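You operate a simulated robot arm through the tools that you are given. There is no shell and no other tool. Be economical: measure what you need, move in short steps, check, and stop when the job is done.

You run a simulated two-armed robot. Do the job below in one go: nothing can be reset, and whatever is moved stays where it is left.

Task
Take the blue rag from the ply bench top and lay it out flat on the plank bench top.

The check looks at the end state, three seconds after you hand in, the way a careful person would. Anything else that was tipped, shoved, dropped, spilled or broken makes it a failure.

Robot
Two 7-joint arms with two-finger parallel grippers on one trunk, on a base that drives. Base frame: it is fixed to the floor where the robot stands at the start and does not move with it; the origin is under the middle of the robot, x ahead of it, y to its left, z up. Units: cm, rad, N and s.
The left shoulder is at the start at [-9.2, 11.9, 82.5], the right one opposite. With the tool pointing down near the work surface each hand reaches from about 16 to 58 cm from the robot's upright axis, wherever it stands, measured 20 degrees to its own side. Places, roughly: plank bench top [120, 220, 80]. Payload 3.43 kg a hand.
The TCP of each hand is the grasp point between the finger pads, 3 cm short of the fingertips. In the tool frame z runs along the fingers and y along their closing line. The gripper opens to 9.4 cm. The fingers are 2.8 cm wide and 1 cm thick; the gripper's body (5 by 9.6 cm) begins 5.5 cm behind the TCP.
Orientation is told as [roll, pitch, yaw] about the base's x, y, z axes, in that order, counted from this pose: with the fingers straight down and closing along the base's y, the tool's x points along the base's -x, its y along +y and its z along -z.

Tools
- The arms move only by the tool move_arm. It takes "left_rows", "right_rows" or both (then of equal length, played together; a hand with none holds still); each is a list of rows, each a list of 7 numbers: the shift along the tool's x, y, z in cm, then the turn, a rotation vector about the tool's x, y, z in rad, then the gripper command, from -1 (shut) to 1 (fully open), values between in proportion. In form: [[x, y, z, wx, wy, wz, grip], ...]. A call has 1 to 20 rows; each row is the pose to reach, as a shift and turn from the pose commanded when the call began, along the tool's axes at that moment. Each row takes 0.2 s and may step no farther than 5 cm and 0.15 rad from the row before; otherwise, or with a gripper value out of range, the whole call is refused. A pose out of reach is approached as far as the arm can. The call stops where the force on the tool passes 40 N (or 10 N more than at its start, if that is more) or the arm is blocked; 0.2 s more then pass. Each finger travels about 15.3 cm/s and halts on what it meets, pressing with about 44 N; the grip force reading is that of the motor and also rises with nothing between the fingers. The clock runs only during rows and for 0.2 s after the last one: add rows that repeat a pose to give the fingers time. It gives the time, the measured TCP pose, the force on the tool (base axes), the opening and the grip force at its end, in the units of the frame above (readings bear some noise), with the torque about the TCP (base axes, N m) and any sound that the robot's microphone picked up.
- Cameras (640 x 400 px; columns grow to the right, rows downward): "scene" is now at [1.8, 2.55, 151.9]; the picture's right is [0.39, -0.92, 0.00], its down [-0.79, -0.34, -0.51] and it looks along [0.47, 0.20, -0.86] (base axes); focal length 255 px, centre (320, 200). "left" rides on the left gripper at [7.6, -1.4, -10.2] in its tool frame; the picture's right is [0.18, 0.98, 0.00], its down [-0.75, 0.14, -0.64] and it looks along [-0.63, 0.12, 0.77] (tool axes); focal length 243 px, centre (320, 200). "right" rides on the right gripper at [7.6, 1.4, -10.2] in its tool frame; the picture's right is [-0.18, 0.98, 0.00], its down [-0.75, -0.14, -0.64] and it looks along [-0.63, -0.12, 0.77] (tool axes); focal length 243 px, centre (320, 200). There is no depth. A picture from a camera that has moved, and an enlarged one, comes with that camera's place and axes in the base frame and with its lens.
- get_image(camera): a new picture of that camera. The clock stands still meanwhile.
- raise_lower(by): slides the trunk up (or, below 0, down) by that many cm; the arms and the scene camera ride with it, the base frame stays. It gives what a move gives, with no picture.
- steer(legs): drives the robot by 1 to 6 legs, each [ahead, left, turn to the left] in cm, cm and rad, along the robot's own axes; the way and the turn of a leg run together, so that a leg with both is an arc; at most 150 cm and 3.142 rad a leg. The arms and the cameras ride along, it lands a little off, and it stops where it bumps. It gives what a move gives.
- turn_head(pan, tilt): turns the head with the scene camera to pan (to the left, within 2.496 rad either way) and tilt (down, from -0.506 to 1.204), counted from straight ahead of the robot. It gives what a move gives.
- close_up(camera, box): a new picture of the part [left, top, right, bottom] of that camera's present view, enlarged. The clock stands still meanwhile.
- close_job(): hands the job in; it is judged then, once.

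Go step by step. Nothing tells you exact positions but the pictures and the camera data: compare them with the known pose of the tool, close in by small moves and look again before you grip or let go. The budget is 120 turns and 88 pictures, counting those below and the enlarged ones. Unless the task says otherwise, let go and move clear before handing in, and close with one line.

The tools are called as name(argument=value, ...) on one line, values as JSON. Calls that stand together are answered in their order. move_arm: Moves the arms, as the interface text tells. Its arguments: {"type":"object","properties":{"left_rows":{"type":"array","items":{"type":"array","items":{"type":"number"}}},"right_rows":{"type":"array","items":{"type":"array","items":{"type":"number"}}}},"required":[]} The other tools are called the same way: raise_lower (by) slides the trunk up or down; steer (legs) drives the base; turn_head (pan, tilt) turns the head that bears the scene camera; get_image (camera) takes a picture; close_up (camera, box) takes an enlarged picture of a part of a camera's view; close_job () hands the job in.

At the start:

```text
t: 0.0
left_eef_pos: [37.68, 37.1, 97.41]
left_ee_rot: [0.0, 0.0, 0.0]
left_wrist_force: [0.1, -0.6, 0.9]
left_moment: [0.0, 0.01, 0.01]
left_grip_width: 9.41
left_gripper_force: 0.0
right_eef_pos: [36.28, -2.7, 102.75]
right_ee_rot: [0.0, 0.0, 0.002]
right_wrist_force: [-0.4, 0.3, -0.1]
right_moment: [-0.04, 0.02, 0.02]
right_grip_width: 9.41
right_gripper_force: 0.1
trunk travel left (down, up): [-25.0, 8.5]
robot x, y, heading: [-0.17, 0.17, 0.0]
head pan, tilt: [0.405, 1.035]
```

scene: 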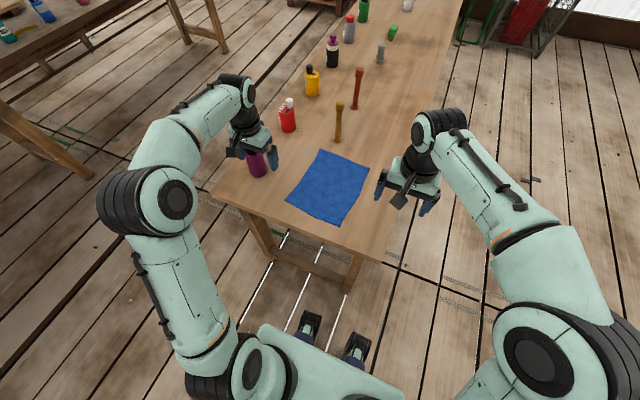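
right: 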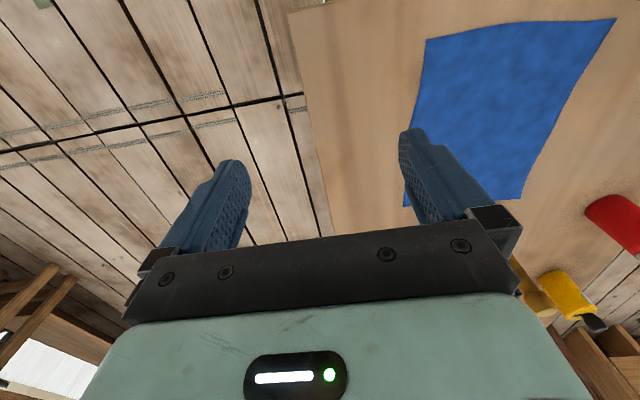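
left: 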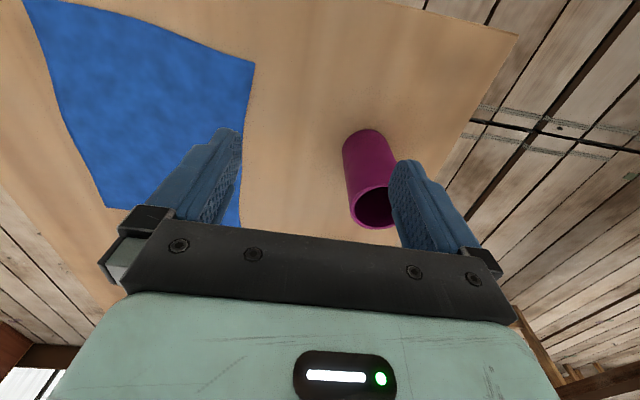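

The blue rag lies at about x 35–61, y 9–29, z 80 on the ply bench; a purple cup stands near (46, 46). I'll look towards the plank bench first.

turn_head(pan=1.07, tilt=0.45)

get_image(camera="scene")

turn_head(pan=0.405, tilt=0.9)

get_image(camera="scene")

```text
t: 1.0
left_eef_pos: [37.71, 37.01, 97.39]
left_ee_rot: [0.0, 0.001, 0.001]
left_wrist_force: [0.8, 0.2, -0.4]
left_moment: [0.0, 0.01, -0.02]
left_grip_width: 9.41
left_gripper_force: 0.0
right_eef_pos: [36.19, -2.62, 102.69]
right_ee_rot: [0.0, 0.001, 0.003]
right_wrist_force: [0.1, 0.5, 0.2]
right_moment: [-0.02, 0.0, 0.01]
right_grip_width: 9.41
right_gripper_force: 0.2
trunk travel left (down, up): [-25.0, 8.5]
robot x, y, heading: [-0.48, 0.16, -0.004]
head pan, tilt: [1.07, 0.45]
```

```text
84 pictures are left
camera scene: at [0.02, 7.95, 156.69], right [0.88, -0.48, 0.0], down [-0.21, -0.38, -0.9], along [0.43, 0.79, -0.44], focal length 255 px, centre (320, 200)
```

scene: 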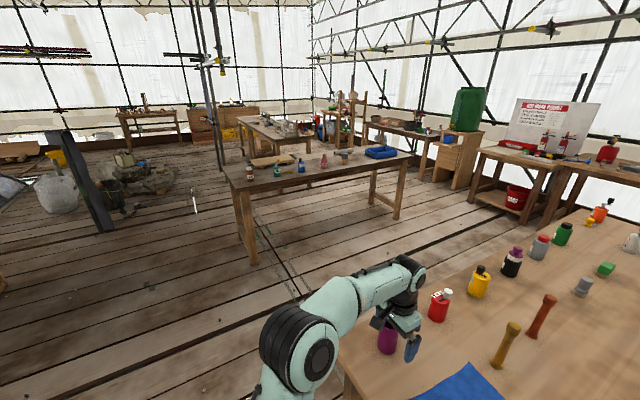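

```text
t: 2.1
left_eef_pos: [37.71, 36.91, 97.46]
left_ee_rot: [-0.001, 0.0, 0.0]
left_wrist_force: [-1.0, -0.3, -0.3]
left_moment: [0.05, -0.01, -0.01]
left_grip_width: 9.4
left_gripper_force: 0.1
right_eef_pos: [36.19, -2.65, 102.67]
right_ee_rot: [0.001, 0.0, 0.0]
right_wrist_force: [0.7, -0.3, 0.8]
right_moment: [0.02, 0.0, -0.04]
right_grip_width: 9.36
right_gripper_force: 0.1
trunk travel left (down, up): [-25.0, 8.5]
robot x, y, heading: [0.16, -0.28, -0.004]
head pan, tilt: [0.405, 0.901]
```

```text
83 pictures are left
camera scene: at [2.53, 2.88, 152.86], right [0.39, -0.92, 0.0], down [-0.72, -0.31, -0.62], along [0.57, 0.25, -0.78], focal length 255 px, centre (320, 200)
```

scene: 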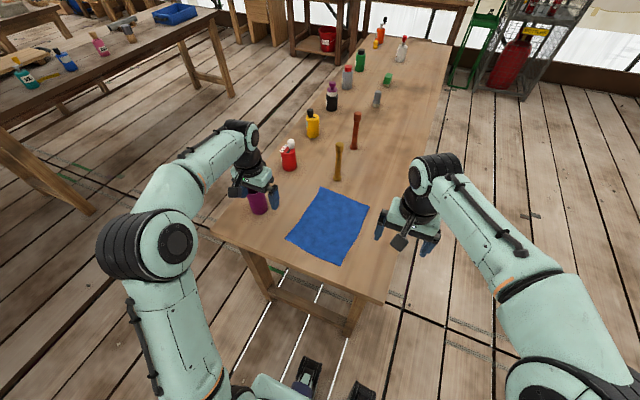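

Plank bench front edge is at y≈193, with seemingly free room around x 120–170. Now I bring both hands above the near corners of the rag, partly open.

move_arm(left_rows=[[-0.2, -2, 1.5, 0, 0, 0, 0.5], [-0.4, -4, 3, 0, 0, 0, 0], [-0.6, -6, 4.5, 0, 0, 0, -0.25], [-0.8, -8, 6.5, 0, 0, 0, -0.25], [-0.9, -10, 8.5, 0, 0, 0, -0.25], [-0.9, -10, 8.5, 0, 0, 0, -0.25]], right_rows=[[-0.2, 3, 2, 0, 0, 0, 0.5], [-0.4, 6, 5, 0, 0, 0, 0], [-0.6, 9, 8, 0, 0, 0, -0.25], [-0.7, 12, 11, 0, 0, 0, -0.25], [-0.8, 15.2, 13.7, 0, 0, 0, -0.25], [-0.8, 15.2, 13.7, 0, 0, 0, -0.25]])

get_image(camera="left")

get_image(camera="right")

get_image(camera="scene")

```text
t: 3.5
left_eef_pos: [38.66, 27.05, 88.87]
left_ee_rot: [-0.001, -0.001, 0.0]
left_wrist_force: [-0.3, 0.2, -0.7]
left_moment: [-0.01, 0.01, -0.02]
left_grip_width: 3.57
left_gripper_force: 0.1
right_eef_pos: [36.9, 12.79, 88.86]
right_ee_rot: [-0.001, 0.0, 0.0]
right_wrist_force: [0.3, -0.2, 0.6]
right_moment: [0.01, 0.03, -0.01]
right_grip_width: 3.54
right_gripper_force: 0.0
trunk travel left (down, up): [-25.0, 8.5]
robot x, y, heading: [0.23, -0.02, -0.0]
head pan, tilt: [0.405, 0.901]
```

```text
82 pictures are left
camera left: at [30.96, 25.73, 99.1], right [-0.18, 0.98, 0.0], down [0.75, 0.14, 0.64], along [0.63, 0.12, -0.77], focal length 243 px, centre (320, 200)
```

left: 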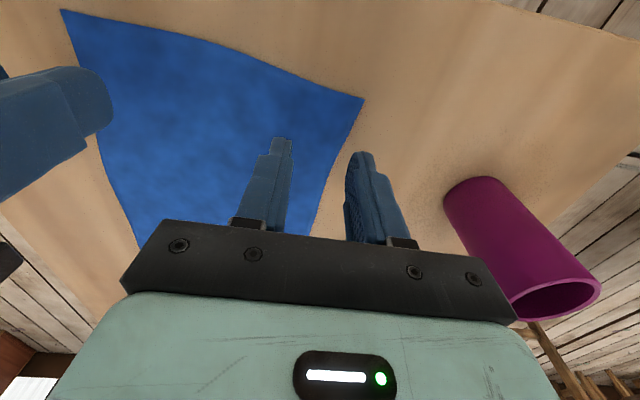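

```text
81 pictures are left
camera right: at [29.29, 14.2, 99.1], right [0.18, 0.98, 0.0], down [0.75, -0.14, 0.64], along [0.63, -0.12, -0.77], focal length 243 px, centre (320, 200)
```

right: 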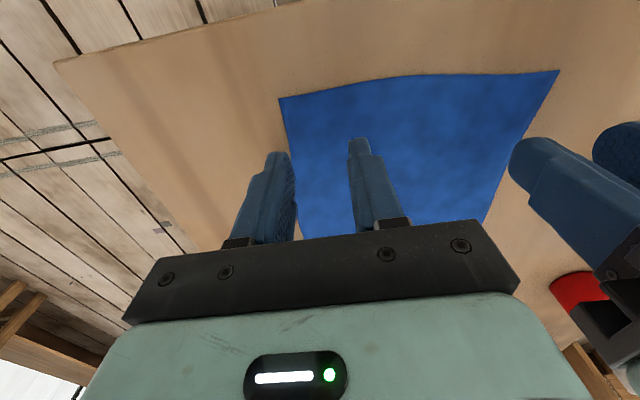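

```text
80 pictures are left
camera scene: at [2.51, 2.82, 152.86], right [0.39, -0.92, 0.0], down [-0.72, -0.31, -0.62], along [0.57, 0.24, -0.78], focal length 255 px, centre (320, 200)
```

scene: 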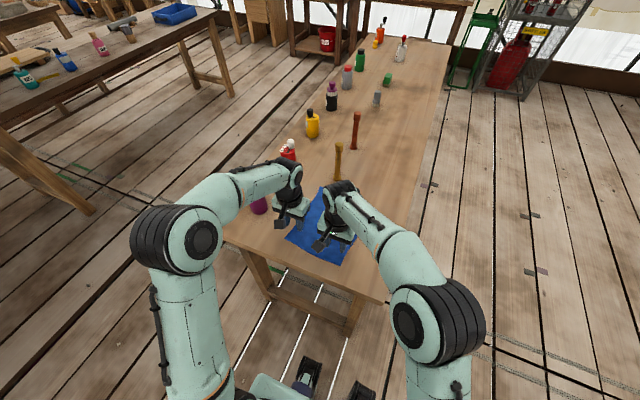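

Both hands are straddling spots about 2–3 cm inside the near corners. Lowering until the tips just touch.

move_arm(left_rows=[[0, 0, 2.5, 0, 0, 0, -0.25], [0, 0, 4.5, 0, 0, 0, -0.25], [0, 0, 5.2, 0, 0, 0, -0.25], [0, 0, 5.5, 0, 0, 0, -0.25], [0, 0, 5.7, 0, 0, 0, -0.25]], right_rows=[[0, 0, 2.5, 0, 0, 0, -0.25], [0, 0, 4.5, 0, 0, 0, -0.25], [0, 0, 5.2, 0, 0, 0, -0.25], [0, 0, 5.5, 0, 0, 0, -0.25], [0, 0, 5.7, 0, 0, 0, -0.25]])

get_image(camera="left")

```text
t: 4.7
left_eef_pos: [38.9, 27.09, 83.22]
left_ee_rot: [0.0, -0.001, 0.0]
left_wrist_force: [-0.1, 0.1, 0.0]
left_moment: [-0.03, 0.02, 0.03]
left_grip_width: 3.52
left_gripper_force: 0.1
right_eef_pos: [37.08, 12.58, 83.27]
right_ee_rot: [-0.002, 0.001, -0.001]
right_wrist_force: [0.6, -0.4, -0.1]
right_moment: [0.02, 0.04, -0.01]
right_grip_width: 3.53
right_gripper_force: 0.0
trunk travel left (down, up): [-25.0, 8.5]
robot x, y, heading: [0.1, 0.01, -0.003]
head pan, tilt: [0.405, 0.901]
```

```text
79 pictures are left
camera left: at [31.1, 25.67, 93.41], right [-0.18, 0.98, 0.0], down [0.75, 0.14, 0.64], along [0.63, 0.12, -0.77], focal length 243 px, centre (320, 200)
```

left: 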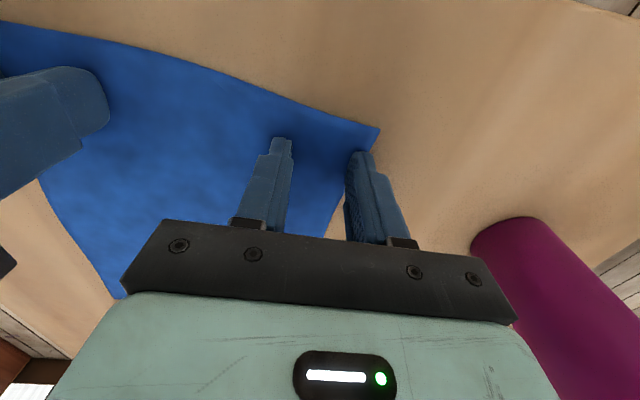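

No contact yet; going down in small increments.

move_arm(left_rows=[[0, 0, 0.15, 0, 0, 0, -0.25], [0, 0, 0.3, 0, 0, 0, -0.25], [0, 0, 0.4, 0, 0, 0, -0.25]], right_rows=[[0, 0, 0.15, 0, 0, 0, -0.25], [0, 0, 0.3, 0, 0, 0, -0.25], [0, 0, 0.4, 0, 0, 0, -0.25]])

```text
t: 5.5
left_eef_pos: [38.59, 27.08, 83.11]
left_ee_rot: [0.002, -0.008, 0.0]
left_wrist_force: [6.2, 4.3, 29.4]
left_moment: [-0.27, 0.01, 0.06]
left_grip_width: 3.5
left_gripper_force: 0.1
right_eef_pos: [36.98, 12.58, 83.13]
right_ee_rot: [0.004, -0.005, 0.001]
right_wrist_force: [0.5, 0.9, 19.1]
right_moment: [-0.15, 0.06, -0.01]
right_grip_width: 3.51
right_gripper_force: 0.0
trunk travel left (down, up): [-25.0, 8.5]
robot x, y, heading: [-0.11, -0.29, -0.003]
head pan, tilt: [0.405, 0.901]
```

Touching now (20–30 N). Easing the left slightly and closing both.

move_arm(left_rows=[[0, 0, -0.1, 0, 0, 0, -0.25], [0, 0, -0.1, 0, 0, 0, -0.6], [0, 0, -0.1, 0, 0, 0, -1], [0, 0, -0.1, 0, 0, 0, -1], [0, 0, -0.1, 0, 0, 0, -1]], right_rows=[[0, 0, 0, 0, 0, 0, -0.25], [0, 0, 0, 0, 0, 0, -0.6], [0, 0, 0, 0, 0, 0, -1], [0, 0, 0, 0, 0, 0, -1], [0, 0, 0, 0, 0, 0, -1]])

get_image(camera="left")

get_image(camera="right")

```text
t: 6.7
left_eef_pos: [38.52, 26.9, 83.11]
left_ee_rot: [0.002, -0.005, -0.002]
left_wrist_force: [1.9, -4.8, 34.7]
left_moment: [-0.18, 0.07, -0.03]
left_grip_width: 0.0
left_gripper_force: 32.8
right_eef_pos: [36.9, 12.53, 83.02]
right_ee_rot: [0.004, -0.005, -0.001]
right_wrist_force: [1.6, 0.4, 30.3]
right_moment: [-0.06, 0.11, 0.01]
right_grip_width: 0.0
right_gripper_force: 32.8
trunk travel left (down, up): [-25.0, 8.5]
robot x, y, heading: [-0.09, -0.02, 0.003]
head pan, tilt: [0.405, 0.901]
```

```text
78 pictures are left
camera left: at [30.76, 25.49, 93.29], right [-0.18, 0.98, 0.0], down [0.75, 0.14, 0.65], along [0.64, 0.12, -0.76], focal length 243 px, centre (320, 200)
```

left: 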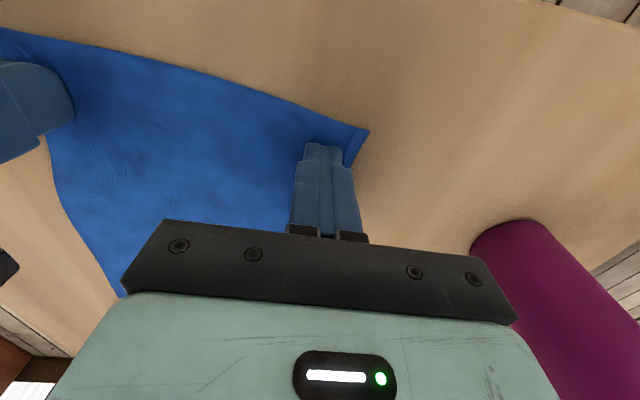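

```text
77 pictures are left
camera right: at [29.3, 13.81, 93.36], right [0.18, 0.98, 0.01], down [0.75, -0.14, 0.65], along [0.64, -0.12, -0.76], focal length 243 px, centre (320, 200)
```

right: 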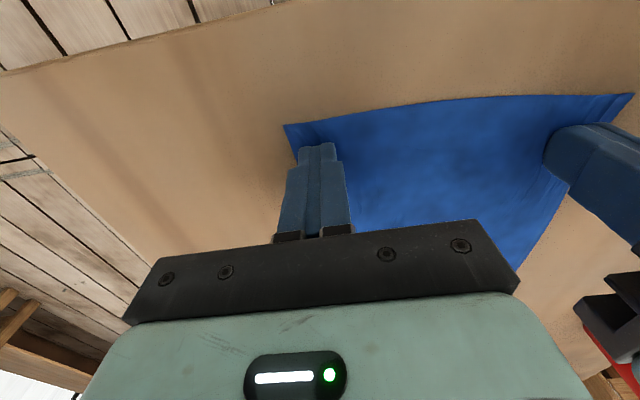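

The cloth looks gathered slightly at both fingertips, though the opening reads 0. I'll lift gently and check.

move_arm(left_rows=[[0, 0, -1, 0, 0, 0, -1], [0, 0, -2.5, 0, 0, 0, -1], [0, 0, -4, 0, 0, 0, -1]], right_rows=[[0, 0, -1, 0, 0, 0, -1], [0, 0, -2.5, 0, 0, 0, -1], [0, 0, -4, 0, 0, 0, -1]])

get_image(camera="left")

get_image(camera="right")

```text
t: 7.5
left_eef_pos: [38.36, 27.36, 86.84]
left_ee_rot: [-0.001, 0.002, -0.001]
left_wrist_force: [-0.4, 1.4, -0.4]
left_moment: [0.0, 0.01, 0.0]
left_grip_width: 0.01
left_gripper_force: 33.1
right_eef_pos: [37.16, 12.66, 86.79]
right_ee_rot: [-0.001, 0.003, 0.0]
right_wrist_force: [-0.4, -0.4, -0.5]
right_moment: [0.01, 0.0, 0.03]
right_grip_width: 0.02
right_gripper_force: 33.0
trunk travel left (down, up): [-25.0, 8.5]
robot x, y, heading: [-0.05, -0.19, -0.003]
head pan, tilt: [0.405, 0.901]
```

```text
76 pictures are left
camera left: at [30.88, 25.87, 96.93], right [-0.18, 0.98, 0.0], down [0.75, 0.14, 0.64], along [0.63, 0.12, -0.77], focal length 243 px, centre (320, 200)
```

left: 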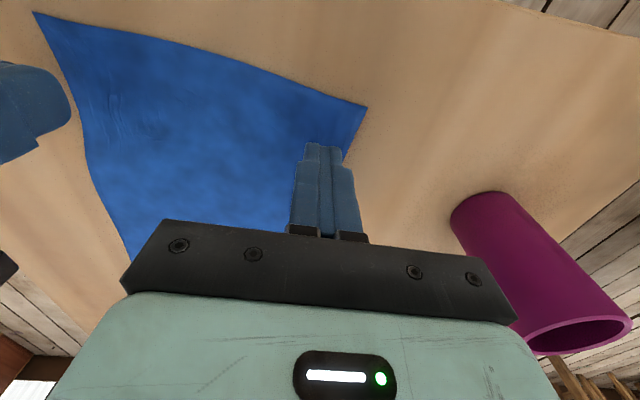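

```text
75 pictures are left
camera right: at [29.52, 14.1, 97.02], right [0.18, 0.98, 0.0], down [0.75, -0.14, 0.64], along [0.63, -0.12, -0.77], focal length 243 px, centre (320, 200)
```

right: 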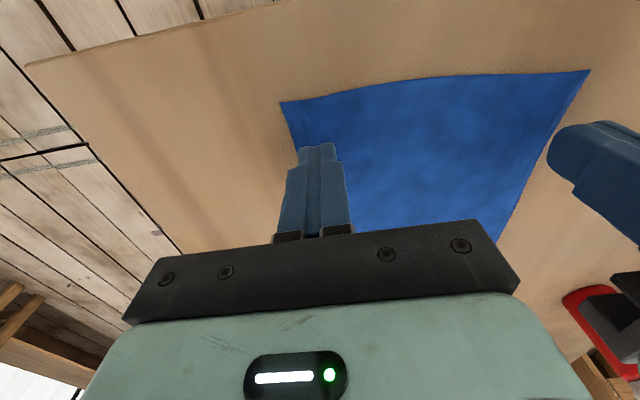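

The cloth slipped out: it's lying flat as before. I'll test dragging it towards the bench edge by pressing (to get an overhang that can be gripped edge-on): press and pull 3 cm.

move_arm(left_rows=[[-1, 0, 2.5, 0, 0, 0, -1], [-1, 0, 3.6, 0, 0, 0, -1], [-1, 0, 3.95, 0, 0, 0, -1], [0, 0, 3.95, 0, 0, 0, -1], [1, 0, 3.95, 0, 0, 0, -1], [2, 0, 3.95, 0, 0, 0, -1], [2, 0, 3.95, 0, 0, 0, -1]], right_rows=[[-1, 0, 2.5, 0, 0, 0, -1], [-1, 0, 3.6, 0, 0, 0, -1], [-1, 0, 3.95, 0, 0, 0, -1], [0, 0, 3.95, 0, 0, 0, -1], [1, 0, 3.95, 0, 0, 0, -1], [2, 0, 3.95, 0, 0, 0, -1], [2, 0, 3.95, 0, 0, 0, -1]])

get_image(camera="left")

get_image(camera="right")

```text
t: 9.1
left_eef_pos: [36.76, 26.89, 83.13]
left_ee_rot: [0.0, -0.015, -0.001]
left_wrist_force: [-1.3, -2.0, 10.3]
left_moment: [-0.06, 0.17, 0.01]
left_grip_width: 0.0
left_gripper_force: 33.6
right_eef_pos: [35.04, 12.63, 83.2]
right_ee_rot: [0.001, -0.005, -0.001]
right_wrist_force: [0.8, -1.8, 6.6]
right_moment: [-0.1, 0.0, -0.02]
right_grip_width: 0.0
right_gripper_force: 33.1
trunk travel left (down, up): [-25.0, 8.5]
robot x, y, heading: [0.23, -0.35, -0.002]
head pan, tilt: [0.405, 0.901]
stopped in row 7 (left hand): the force on the tool passed its limit at 41 N (the readings are from after the stop); the commanded pose is now the measured one
```

```text
74 pictures are left
camera left: at [29.01, 25.6, 93.25], right [-0.18, 0.98, 0.0], down [0.74, 0.14, 0.65], along [0.64, 0.12, -0.76], focal length 243 px, centre (320, 200)
```

left: 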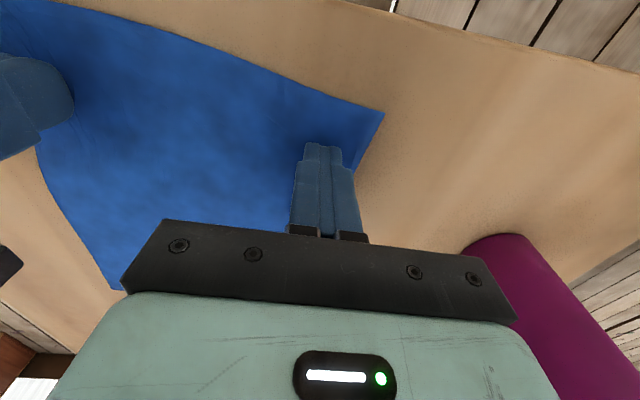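

```text
73 pictures are left
camera right: at [27.45, 14.08, 93.4], right [0.19, 0.98, 0.0], down [0.75, -0.14, 0.64], along [0.63, -0.12, -0.76], focal length 243 px, centre (320, 200)
```

right: 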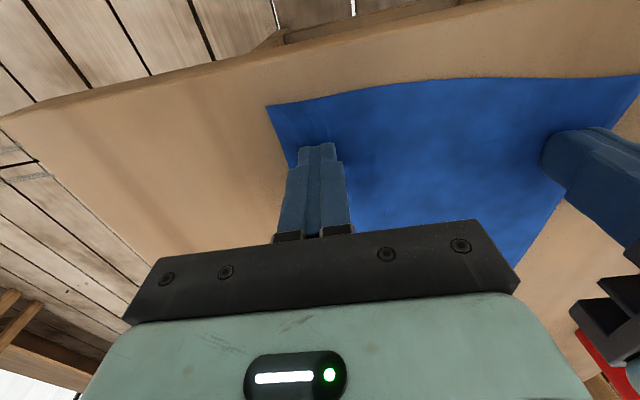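

Dragging works: the near edge moved ~2.8 cm to x≈33/32 (bench edge at ≈30). I'll re-place the fingers 4 cm further in and pull 7 cm so that the near hem overhangs about 4 cm.

move_arm(left_rows=[[0, 0, -1.5, 0, 0, 0, -1], [-4, 0, -1.5, 0, 0, 0, -1], [-4, 0, -0.3, 0, 0, 0, -1], [-4, 0, 0.1, 0, 0, 0, -1], [-3, 0, 0.1, 0, 0, 0, -1], [-2, 0, 0.1, 0, 0, 0, -1], [-1, 0, 0.1, 0, 0, 0, -1], [0, 0, 0.1, 0, 0, 0, -1], [1, 0, 0.1, 0, 0, 0, -1], [2, 0, 0.1, 0, 0, 0, -1], [3, 0, 0.1, 0, 0, 0, -1], [3, 0, -1, 0, 0, 0, -1], [3, 0, -4, 0, 0, 0, -1]], right_rows=[[0, 0, -1.5, 0, 0, 0, -1], [-4, 0, -1.5, 0, 0, 0, -1], [-4, 0, -0.3, 0, 0, 0, -1], [-4, 0, 0.13, 0, 0, 0, -1], [-3, 0, 0.13, 0, 0, 0, -1], [-2, 0, 0.13, 0, 0, 0, -1], [-1, 0, 0.13, 0, 0, 0, -1], [0, 0, 0.13, 0, 0, 0, -1], [1, 0, 0.13, 0, 0, 0, -1], [2, 0, 0.13, 0, 0, 0, -1], [3, 0, 0.13, 0, 0, 0, -1], [3, 0, -1, 0, 0, 0, -1], [3, 0, -4, 0, 0, 0, -1]])

get_image(camera="left")

get_image(camera="right")

```text
t: 11.9
left_eef_pos: [33.51, 27.15, 86.78]
left_ee_rot: [0.003, -0.009, -0.001]
left_wrist_force: [-0.4, -0.7, -0.5]
left_moment: [-0.02, -0.01, -0.01]
left_grip_width: 0.0
left_gripper_force: 33.1
right_eef_pos: [32.07, 12.6, 86.93]
right_ee_rot: [-0.002, 0.002, -0.002]
right_wrist_force: [0.2, 0.4, -0.3]
right_moment: [0.0, -0.01, -0.01]
right_grip_width: 0.01
right_gripper_force: 33.2
trunk travel left (down, up): [-25.0, 8.5]
robot x, y, heading: [0.07, -0.09, 0.001]
head pan, tilt: [0.405, 0.901]
```

```text
72 pictures are left
camera left: at [25.82, 25.77, 96.92], right [-0.18, 0.98, 0.0], down [0.75, 0.14, 0.65], along [0.64, 0.12, -0.76], focal length 243 px, centre (320, 200)
```

left: 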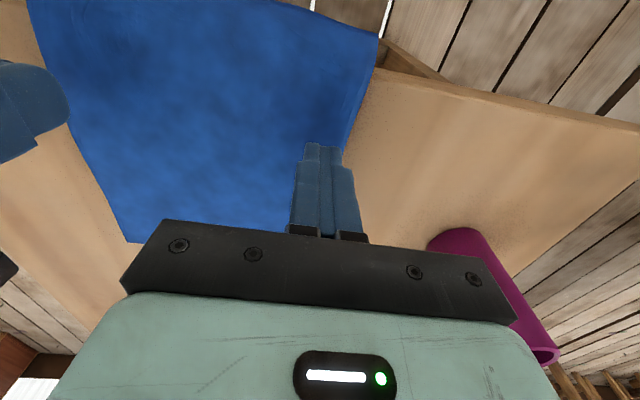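

```text
71 pictures are left
camera right: at [24.5, 14.05, 97.11], right [0.18, 0.98, 0.0], down [0.75, -0.14, 0.64], along [0.63, -0.12, -0.77], focal length 243 px, centre (320, 200)
```

right: 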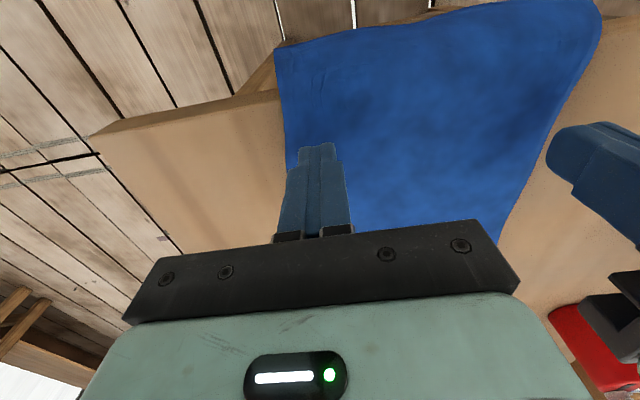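

Small overhang (~2 cm) achieved; another 3.5 cm pull is wanted.

move_arm(left_rows=[[-2, 0, 0, 0, 0, 0, -1], [-3, 0, 2.5, 0, 0, 0, -1], [-3, 0, 3.6, 0, 0, 0, -1], [-3, 0, 3.9, 0, 0, 0, -1], [-2, 0, 3.95, 0, 0, 0, -1], [-1, 0, 3.95, 0, 0, 0, -1], [0, 0, 3.95, 0, 0, 0, -1], [0.7, 0, 3.95, 0, 0, 0, -1], [0.7, 0, 3, 0, 0, 0, -1], [0.7, 0, 0, 0, 0, 0, -1], [0.7, 0, -4, 0, 0, 0, -1]], right_rows=[[-2, 0, 0, 0, 0, 0, -1], [-3, 0, 2.5, 0, 0, 0, -1], [-3, 0, 3.6, 0, 0, 0, -1], [-3, 0, 4.0, 0, 0, 0, -1], [-2, 0, 4.1, 0, 0, 0, -1], [-1, 0, 4.1, 0, 0, 0, -1], [0, 0, 4.1, 0, 0, 0, -1], [0.5, 0, 4.1, 0, 0, 0, -1], [0.5, 0, 3, 0, 0, 0, -1], [0.5, 0, 0, 0, 0, 0, -1], [0.5, 0, -4, 0, 0, 0, -1]])

get_image(camera="left")

get_image(camera="right")

```text
t: 14.3
left_eef_pos: [33.19, 27.04, 91.36]
left_ee_rot: [0.002, -0.012, 0.0]
left_wrist_force: [-0.2, -0.6, 0.4]
left_moment: [0.02, 0.03, -0.01]
left_grip_width: 0.01
left_gripper_force: 32.7
right_eef_pos: [31.33, 12.82, 90.93]
right_ee_rot: [0.0, 0.0, 0.001]
right_wrist_force: [0.2, 0.2, 0.3]
right_moment: [0.02, -0.01, 0.01]
right_grip_width: 0.0
right_gripper_force: 33.3
trunk travel left (down, up): [-25.0, 8.5]
robot x, y, heading: [0.53, 0.06, 0.003]
head pan, tilt: [0.405, 0.901]
```

```text
70 pictures are left
camera left: at [25.47, 25.63, 101.45], right [-0.18, 0.98, 0.0], down [0.75, 0.14, 0.65], along [0.64, 0.12, -0.76], focal length 243 px, centre (320, 200)
```

left: 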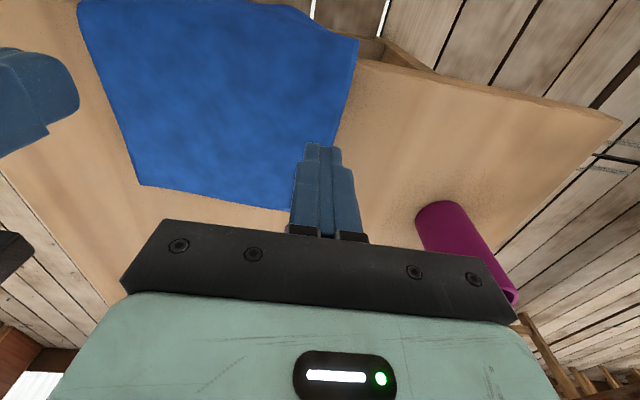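

```text
69 pictures are left
camera right: at [23.74, 14.23, 101.2], right [0.18, 0.98, 0.0], down [0.75, -0.14, 0.64], along [0.63, -0.12, -0.77], focal length 243 px, centre (320, 200)
```

right: 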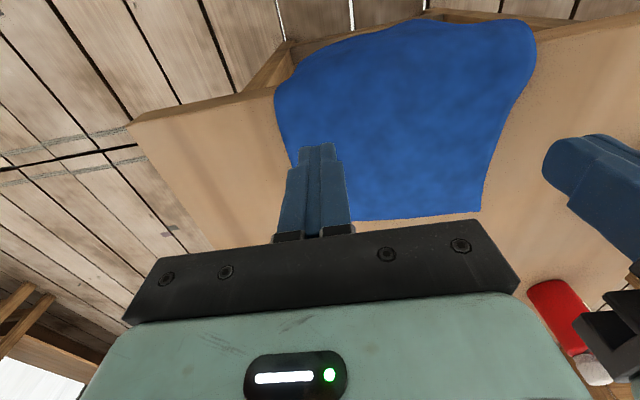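

The hem now hangs over by about 8 cm (far edge at x≈45.5); I want about 4 cm so it can be gripped edge-on. Pushing it back 4 cm.

move_arm(left_rows=[[-1, 0, 3, 0, 0, 0, -1], [-3, 0, 6, 0, 0, 0, -1], [-3, 0, 7.6, 0, 0, 0, -1], [-3, 0, 7.9, 0, 0, 0, -1], [-4, 0, 7.9, 0, 0, 0, -1], [-5, 0, 7.9, 0, 0, 0, -1], [-6, 0, 7.9, 0, 0, 0, -1], [-7, 0, 7.9, 0, 0, 0, -1], [-7, 0, 7, 0, 0, 0, -1], [-7, 0, 4, 0, 0, 0, -1], [-6, 0, 0, 0, 0, 0, -1], [-4, 0, 0, 0, 0, 0, -1]], right_rows=[[-1, 0, 3, 0, 0, 0, -1], [-3, 0, 6, 0, 0, 0, -1], [-3, 0, 7.7, 0, 0, 0, -1], [-3, 0, 8.05, 0, 0, 0, -1], [-4, 0, 8.05, 0, 0, 0, -1], [-5, 0, 8.05, 0, 0, 0, -1], [-6, 0, 8.05, 0, 0, 0, -1], [-7, 0, 8.05, 0, 0, 0, -1], [-7, 0, 7, 0, 0, 0, -1], [-7, 0, 4, 0, 0, 0, -1], [-6, 0, 0, 0, 0, 0, -1], [-4, 0, 0, 0, 0, 0, -1]])

get_image(camera="right")

```text
t: 16.9
left_eef_pos: [37.21, 27.16, 91.15]
left_ee_rot: [0.0, -0.012, -0.002]
left_wrist_force: [-0.5, -0.3, -0.1]
left_moment: [-0.01, -0.01, 0.02]
left_grip_width: 0.0
left_gripper_force: 33.2
right_eef_pos: [35.16, 12.73, 90.85]
right_ee_rot: [0.0, -0.001, -0.001]
right_wrist_force: [-0.4, -0.7, 0.1]
right_moment: [-0.01, -0.03, 0.0]
right_grip_width: 0.0
right_gripper_force: 33.2
trunk travel left (down, up): [-25.0, 8.5]
robot x, y, heading: [0.2, 0.17, 0.002]
head pan, tilt: [0.405, 0.901]
```

```text
68 pictures are left
camera right: at [27.61, 14.09, 101.06], right [0.19, 0.98, 0.0], down [0.75, -0.14, 0.64], along [0.63, -0.12, -0.77], focal length 243 px, centre (320, 200)
```

right: 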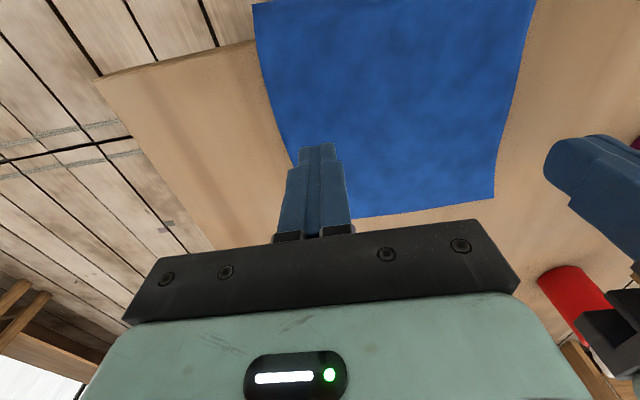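

Now I back off 32 cm so I can bring the hands horizontally to the hem, and look at the overhang.

steer(legs=[[-32, 0, 0]])

turn_head(pan=0.35, tilt=0.8)

get_image(camera="scene")

```text
t: 19.0
left_eef_pos: [5.39, 27.2, 91.13]
left_ee_rot: [0.0, -0.012, 0.005]
left_wrist_force: [-0.4, -0.7, 0.1]
left_moment: [-0.01, 0.01, -0.01]
left_grip_width: 0.01
left_gripper_force: 33.2
right_eef_pos: [3.55, 12.74, 90.83]
right_ee_rot: [0.0, -0.003, 0.004]
right_wrist_force: [0.1, -1.5, 0.2]
right_moment: [-0.03, 0.0, 0.01]
right_grip_width: 0.0
right_gripper_force: 33.4
trunk travel left (down, up): [-25.0, 8.5]
robot x, y, heading: [-31.41, -0.03, 0.003]
head pan, tilt: [0.405, 0.901]
```

```text
t: 19.7
left_eef_pos: [5.44, 27.2, 91.11]
left_ee_rot: [-0.002, -0.011, 0.006]
left_wrist_force: [0.5, -0.5, 0.7]
left_moment: [-0.02, -0.03, 0.01]
left_grip_width: 0.0
left_gripper_force: 32.7
right_eef_pos: [3.5, 12.74, 90.73]
right_ee_rot: [0.0, -0.002, 0.004]
right_wrist_force: [0.1, -0.1, 0.4]
right_moment: [-0.01, 0.03, 0.01]
right_grip_width: 0.0
right_gripper_force: 32.9
trunk travel left (down, up): [-25.0, 8.5]
robot x, y, heading: [-31.3, -0.22, 0.002]
head pan, tilt: [0.351, 0.799]
```

```text
67 pictures are left
camera scene: at [-28.57, 2.61, 153.65], right [0.35, -0.94, 0.0], down [-0.67, -0.25, -0.7], along [0.65, 0.24, -0.72], focal length 255 px, centre (320, 200)
```

scene: 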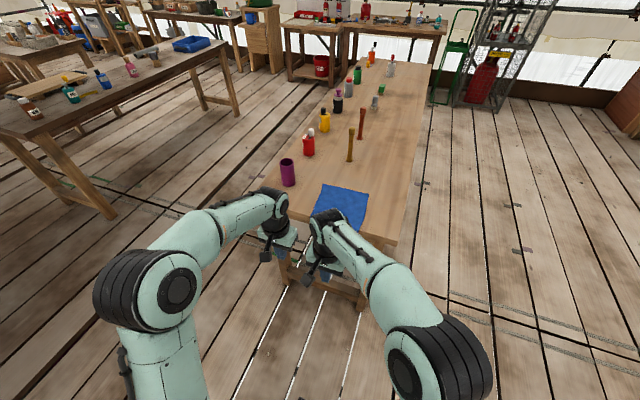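

Now I turn both hands horizontal (fingers ahead, closing vertical), cameras outward, moving forward a bit and apart for clearance.

move_arm(left_rows=[[-0.87, 0.2, 0, -0.0806, -0.0806, 0.0806, -0.8], [-1.73, 0.4, 0, -0.1612, -0.1612, 0.1612, -0.5], [-2.6, 0.6, 0, -0.2418, -0.2418, 0.2418, -0.2], [-3.47, 0.8, 0, -0.3224, -0.3224, 0.3224, 0], [-4.33, 1, 0, -0.403, -0.403, 0.403, 0.2], [-5.2, 1.2, 0, -0.4836, -0.4836, 0.4836, 0.4], [-6.07, 1.4, 0, -0.5642, -0.5642, 0.5642, 0.6], [-6.93, 1.6, 0, -0.6448, -0.6448, 0.6448, 0.8], [-7.8, 1.8, 0, -0.7254, -0.7254, 0.7254, 1], [-8.67, 2, 0, -0.806, -0.806, 0.806, 1], [-9.53, 2.2, 0, -0.8866, -0.8866, 0.8866, 1], [-10.4, 2.4, 0, -0.9672, -0.9672, 0.9672, 1], [-11.27, 2.6, 0, -1.0478, -1.0478, 1.0478, 1], [-12.13, 2.8, 0, -1.1284, -1.1284, 1.1284, 1], [-13, 3, 0, -1.209, -1.209, 1.209, 1], [-13, 3, 0, -1.209, -1.209, 1.209, 1]], right_rows=[[-0.87, -0.2, 0, 0.0806, -0.0806, -0.0806, -0.8], [-1.73, -0.4, 0, 0.1612, -0.1612, -0.1612, -0.5], [-2.6, -0.6, 0, 0.2418, -0.2418, -0.2418, -0.2], [-3.47, -0.8, 0, 0.3224, -0.3224, -0.3224, 0], [-4.33, -1, 0, 0.403, -0.403, -0.403, 0.2], [-5.2, -1.2, 0, 0.4836, -0.4836, -0.4836, 0.4], [-6.07, -1.4, 0, 0.5642, -0.5642, -0.5642, 0.6], [-6.93, -1.6, 0, 0.6448, -0.6448, -0.6448, 0.8], [-7.8, -1.8, 0, 0.7254, -0.7254, -0.7254, 1], [-8.67, -2, 0, 0.806, -0.806, -0.806, 1], [-9.53, -2.2, 0, 0.8866, -0.8866, -0.8866, 1], [-10.4, -2.4, 0, 0.9672, -0.9672, -0.9672, 1], [-11.27, -2.6, 0, 1.0478, -1.0478, -1.0478, 1], [-12.13, -2.8, 0, 1.1284, -1.1284, -1.1284, 1], [-13, -3, 0, 1.209, -1.209, -1.209, 1], [-13, -3, 0, 1.209, -1.209, -1.209, 1]])

get_image(camera="scene")

get_image(camera="left")

get_image(camera="right")

```text
t: 23.1
left_eef_pos: [15.57, 29.16, 102.15]
left_ee_rot: [1.34, -0.081, -1.332]
left_wrist_force: [-0.3, -0.6, 0.3]
left_moment: [0.01, 0.02, -0.01]
left_grip_width: 9.39
left_gripper_force: 0.0
left hand out of reach, approached as far as the arm can: row 12, 13, 14, 15, 16
right_eef_pos: [16.54, 9.88, 90.79]
right_ee_rot: [-1.573, -0.001, 1.575]
right_wrist_force: [0.5, 0.0, -0.7]
right_moment: [0.05, -0.02, -0.02]
right_grip_width: 9.4
right_gripper_force: 0.0
trunk travel left (down, up): [-25.0, 8.5]
robot x, y, heading: [-31.54, -0.24, 0.006]
head pan, tilt: [0.351, 0.799]
```

```text
66 pictures are left
camera scene: at [-28.48, 2.67, 153.64], right [0.35, -0.94, 0.0], down [-0.67, -0.25, -0.7], along [0.65, 0.24, -0.72], focal length 255 px, centre (320, 200)
```

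scene: 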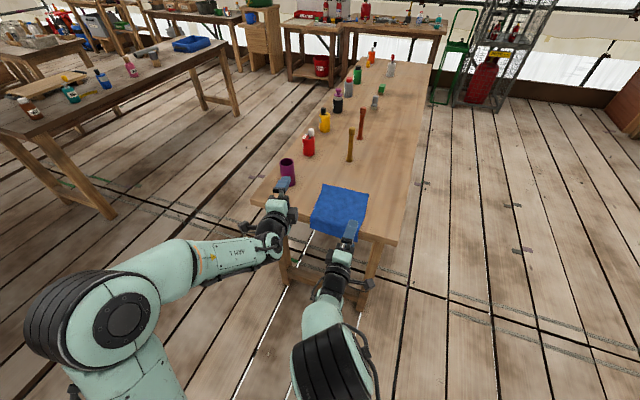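

```text
65 pictures are left
camera left: at [3.76, 34.25, 102.32], right [0.16, 0.31, 0.94], down [-0.4, -0.85, 0.35], along [0.9, -0.43, -0.01], focal length 243 px, centre (320, 200)
```

left: 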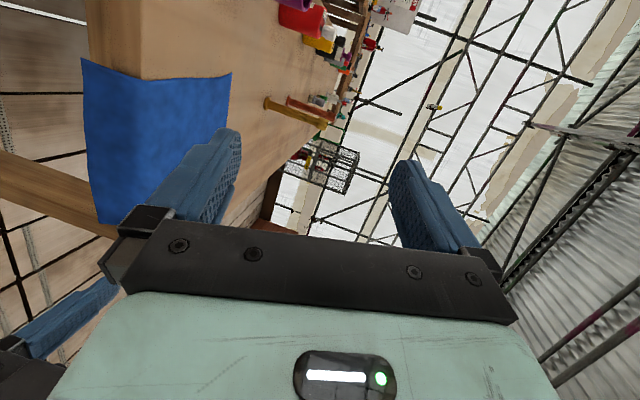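

```text
64 pictures are left
camera right: at [6.41, 2.24, 89.31], right [0.0, 0.18, -0.98], down [-0.65, 0.75, 0.14], along [0.76, 0.64, 0.12], focal length 243 px, centre (320, 200)
```

right: 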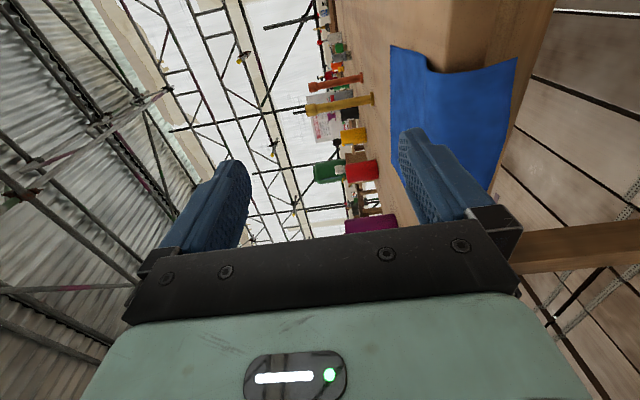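

The right hand is horizontal; the left hit a limit about 11 cm too high relative to the shoulder. Lowering the trunk should let the left keep this posture, with the right rising relative to it.

raise_lower(by=-20)

move_arm(right_rows=[[0, -2, 0, 0, 0, 0, 1], [0, -4, 0, 0, 0, 0, 1], [0, -6, 0, 0, 0, 0, 1], [0, -8, 0, 0, 0, 0, 1]], left_rows=[[0, 0, 0, 0, 0, 0, 1], [0, 0, 0, 0, 0, 0, 1], [0, 0, 0, 0, 0, 0, 1], [0, 0, 0, 0, 0, 0, 1]])

get_image(camera="scene")

```text
t: 25.3
left_eef_pos: [15.3, 29.29, 82.44]
left_ee_rot: [1.34, -0.084, -1.329]
left_wrist_force: [-0.2, 0.1, -1.0]
left_moment: [0.02, 0.04, -0.04]
left_grip_width: 9.4
left_gripper_force: 0.0
right_eef_pos: [16.49, 9.75, 70.79]
right_ee_rot: [-1.573, 0.0, 1.574]
right_wrist_force: [-0.1, 0.8, 0.3]
right_moment: [-0.02, 0.02, 0.02]
right_grip_width: 9.39
right_gripper_force: 0.1
trunk travel left (down, up): [-5.0, 28.5]
robot x, y, heading: [-31.88, 0.18, 0.003]
head pan, tilt: [0.351, 0.799]
```

```text
t: 26.3
left_eef_pos: [15.36, 29.17, 82.46]
left_ee_rot: [1.339, -0.084, -1.331]
left_wrist_force: [0.2, -0.2, 0.2]
left_moment: [-0.04, 0.02, 0.01]
left_grip_width: 9.42
left_gripper_force: 0.2
right_eef_pos: [16.24, 9.79, 78.92]
right_ee_rot: [-1.574, 0.0, 1.575]
right_wrist_force: [0.3, 0.2, 0.4]
right_moment: [0.0, -0.02, 0.02]
right_grip_width: 9.37
right_gripper_force: 0.1
trunk travel left (down, up): [-5.0, 28.5]
robot x, y, heading: [-32.16, 0.24, 0.005]
head pan, tilt: [0.351, 0.799]
```

```text
63 pictures are left
camera scene: at [-24.76, 2.62, 132.95], right [0.35, -0.94, 0.0], down [-0.67, -0.25, -0.7], along [0.65, 0.24, -0.72], focal length 255 px, centre (320, 200)
```

scene: 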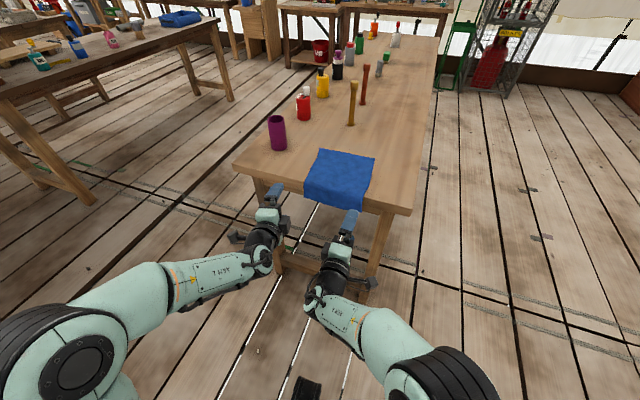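

Both hands are now at bench height. A closer look at the overhang.

close_up(camera="scene", box=[220, 120, 420, 245])

get_image(camera="right")

get_image(camera="left")

```text
3.20 times, centred on (320, 182) of scene
camera zoom: at [-24.76, 2.62, 132.95], right [0.35, -0.94, 0.0], down [-0.67, -0.25, -0.7], along [0.65, 0.24, -0.72], focal length 816 px, centre (320, 256)
```

zoom: 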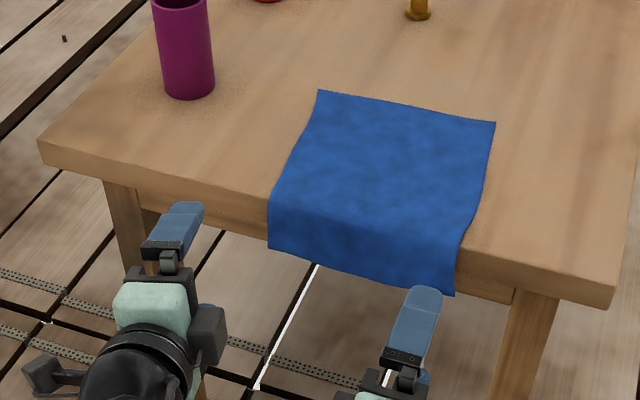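

```text
61 pictures are left
camera right: at [6.03, 2.07, 77.52], right [0.0, 0.18, -0.98], down [-0.64, 0.75, 0.14], along [0.76, 0.63, 0.12], focal length 243 px, centre (320, 200)
```

right: 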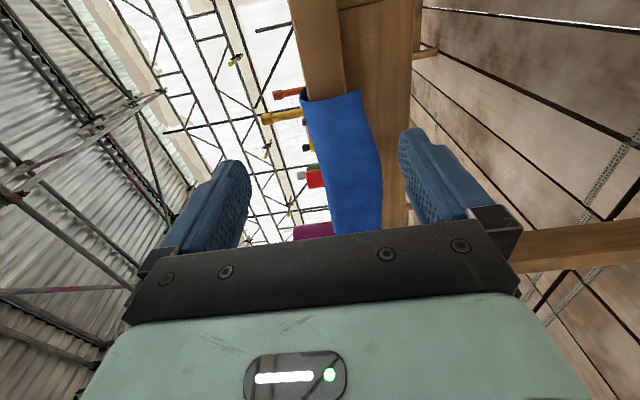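

```text
60 pictures are left
camera left: at [3.36, 34.32, 82.63], right [0.16, 0.31, 0.94], down [-0.4, -0.85, 0.35], along [0.9, -0.43, -0.01], focal length 243 px, centre (320, 200)
```

left: 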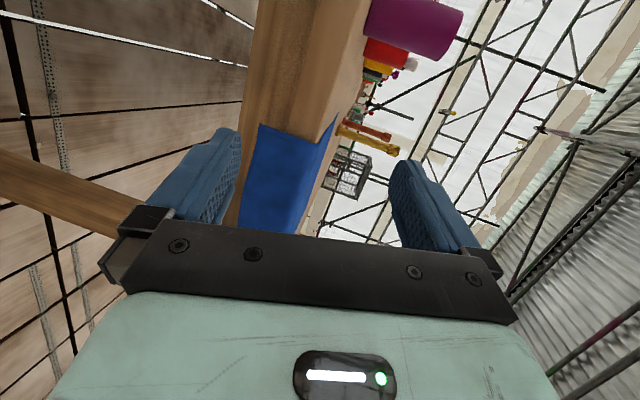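

The hem hangs about 5 cm down the bench front (z≈75); I want it shorter, about 2.5 cm, so it sticks out. I'll use the right hand, shut and pitched slightly down, to press the middle of the rag on the top and push it back ~2.7 cm. First go above.

move_arm(right_rows=[[0, -3, 0, -0.1, 0, 0, 0], [-2, -6, 0, -0.2, 0, 0, -1], [-4, -9, 0, -0.3, 0, 0, -1], [-8.2, -9, 2, -0.3, 0, 0, -1], [-8.2, -9, 6, -0.3, 0, 0, -1], [-8.2, -9, 10, -0.3, 0, 0, -1], [-8.2, -9, 13.9, -0.3, 0, 0, -1], [-8.2, -5, 13.9, -0.3, 0, 0, -1], [-8.2, -5, 13.9, -0.3, 0, 0, -1]])

get_image(camera="scene")

```text
t: 28.3
left_eef_pos: [15.31, 29.24, 82.28]
left_ee_rot: [1.339, -0.085, -1.329]
left_wrist_force: [0.6, 0.3, 1.2]
left_moment: [0.04, -0.02, -0.03]
left_grip_width: 9.41
left_gripper_force: 0.2
right_eef_pos: [30.23, 18.33, 83.79]
right_ee_rot: [-1.272, -0.001, 1.574]
right_wrist_force: [0.0, 0.9, -0.1]
right_moment: [-0.01, -0.03, -0.01]
right_grip_width: 0.0
right_gripper_force: 33.6
right hand out of reach, approached as far as the arm can: row 7
trunk travel left (down, up): [-5.0, 28.5]
robot x, y, heading: [-31.82, -0.01, 0.006]
head pan, tilt: [0.351, 0.799]
```

```text
59 pictures are left
camera scene: at [-24.77, 2.61, 132.96], right [0.35, -0.94, 0.0], down [-0.67, -0.25, -0.7], along [0.65, 0.24, -0.72], focal length 255 px, centre (320, 200)
```

scene: 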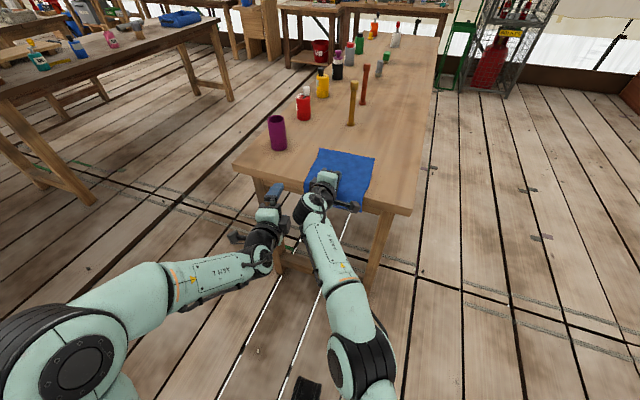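

The right arm is close to its reach limit; I'll bring the base 6 cm ahead, compensate with the right hand, then press.

steer(legs=[[6, 0, 0]])

move_arm(right_rows=[[0, 0.89, -2.87, 0, 0, 0, -1], [0, 1.77, -5.73, 0, 0, 0, -1], [0, 2.72, -5.43, 0, 0, 0, -1], [0, 2.72, -5.43, 0, 0, 0, -1]])

```text
t: 29.3
left_eef_pos: [21.35, 29.38, 82.29]
left_ee_rot: [1.338, -0.084, -1.33]
left_wrist_force: [0.7, 0.0, -0.7]
left_moment: [0.01, 0.0, -0.01]
left_grip_width: 9.39
left_gripper_force: 0.1
right_eef_pos: [36.51, 18.38, 83.83]
right_ee_rot: [-1.271, 0.0, 1.575]
right_wrist_force: [0.0, 0.7, -0.9]
right_moment: [-0.02, -0.03, -0.05]
right_grip_width: 0.0
right_gripper_force: 33.4
trunk travel left (down, up): [-5.0, 28.5]
robot x, y, heading: [-25.46, -0.3, 0.01]
head pan, tilt: [0.351, 0.799]
```

```text
t: 30.3
left_eef_pos: [21.36, 29.25, 82.26]
left_ee_rot: [1.339, -0.083, -1.329]
left_wrist_force: [-0.7, 0.2, -0.1]
left_moment: [-0.05, 0.02, 0.01]
left_grip_width: 9.4
left_gripper_force: 0.2
right_eef_pos: [30.51, 18.13, 82.96]
right_ee_rot: [-1.273, -0.001, 1.572]
right_wrist_force: [0.5, -1.0, -0.5]
right_moment: [-0.01, 0.03, 0.01]
right_grip_width: 0.03
right_gripper_force: 33.4
trunk travel left (down, up): [-5.0, 28.5]
robot x, y, heading: [-25.42, -0.09, 0.008]
head pan, tilt: [0.351, 0.799]
```

move_arm(right_rows=[[0, 0.48, 0.15, 0, 0, 0, -1], [0, 0.76, 0.24, 0, 0, 0, -1], [0, 0.95, 0.3, 0, 0, 0, -1], [0, 1.05, 0.32, 0, 0, 0, -1], [0, 1.05, 0.32, 0, 0, 0, -1]])

```text
t: 31.5
left_eef_pos: [21.43, 29.35, 82.38]
left_ee_rot: [1.339, -0.084, -1.33]
left_wrist_force: [-0.5, 0.1, -0.3]
left_moment: [0.01, 0.01, 0.02]
left_grip_width: 9.39
left_gripper_force: 0.0
right_eef_pos: [30.5, 18.3, 81.75]
right_ee_rot: [-1.272, -0.002, 1.572]
right_wrist_force: [-1.5, -1.5, 3.9]
right_moment: [-0.03, -0.07, -0.02]
right_grip_width: 0.0
right_gripper_force: 32.7
trunk travel left (down, up): [-5.0, 28.5]
robot x, y, heading: [-25.06, -0.03, 0.001]
head pan, tilt: [0.351, 0.799]
```

Contact. Pressing lightly more and pushing 3 cm ahead, then lifting.

move_arm(right_rows=[[0, 0.14, 0.05, 0, 0, 0, -1], [0, -0.15, 1.0, 0, 0, 0, -1], [0, -0.45, 1.96, 0, 0, 0, -1], [0, -0.74, 2.9, 0, 0, 0, -1], [0, -0.74, 2.9, 0, 0, 0, -1], [0, -1.7, 2.6, 0, 0, 0, -1], [0, -4.6, 1.7, 0, 0, 0, -1], [0, -5.9, -2.6, 0, 0, 0, -1]])

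close_up(camera="scene", box=[220, 120, 420, 245])

```text
t: 33.3
left_eef_pos: [21.29, 29.34, 82.42]
left_ee_rot: [1.341, -0.083, -1.329]
left_wrist_force: [0.5, 0.5, 0.0]
left_moment: [0.01, -0.01, 0.01]
left_grip_width: 9.4
left_gripper_force: 0.1
right_eef_pos: [29.53, 18.39, 87.92]
right_ee_rot: [-1.271, -0.001, 1.573]
right_wrist_force: [-0.3, 0.0, 0.4]
right_moment: [0.03, 0.01, -0.03]
right_grip_width: 0.0
right_gripper_force: 33.1
trunk travel left (down, up): [-5.0, 28.5]
robot x, y, heading: [-25.54, -0.06, 0.002]
head pan, tilt: [0.351, 0.799]
```

```text
3.20 times, centred on (320, 182) of scene
camera zoom: at [-18.67, 2.64, 132.96], right [0.35, -0.94, 0.0], down [-0.67, -0.25, -0.7], along [0.65, 0.24, -0.72], focal length 816 px, centre (320, 256)
```

zoom: 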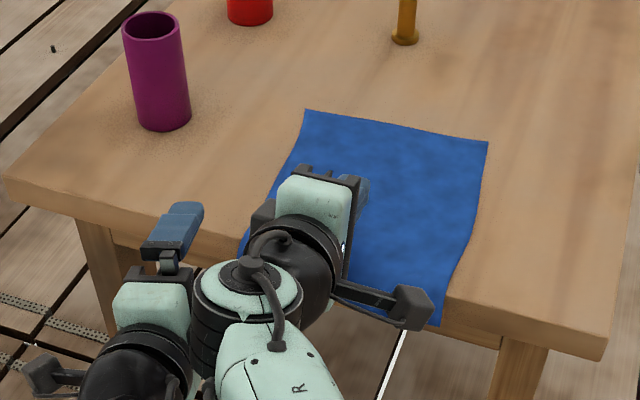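

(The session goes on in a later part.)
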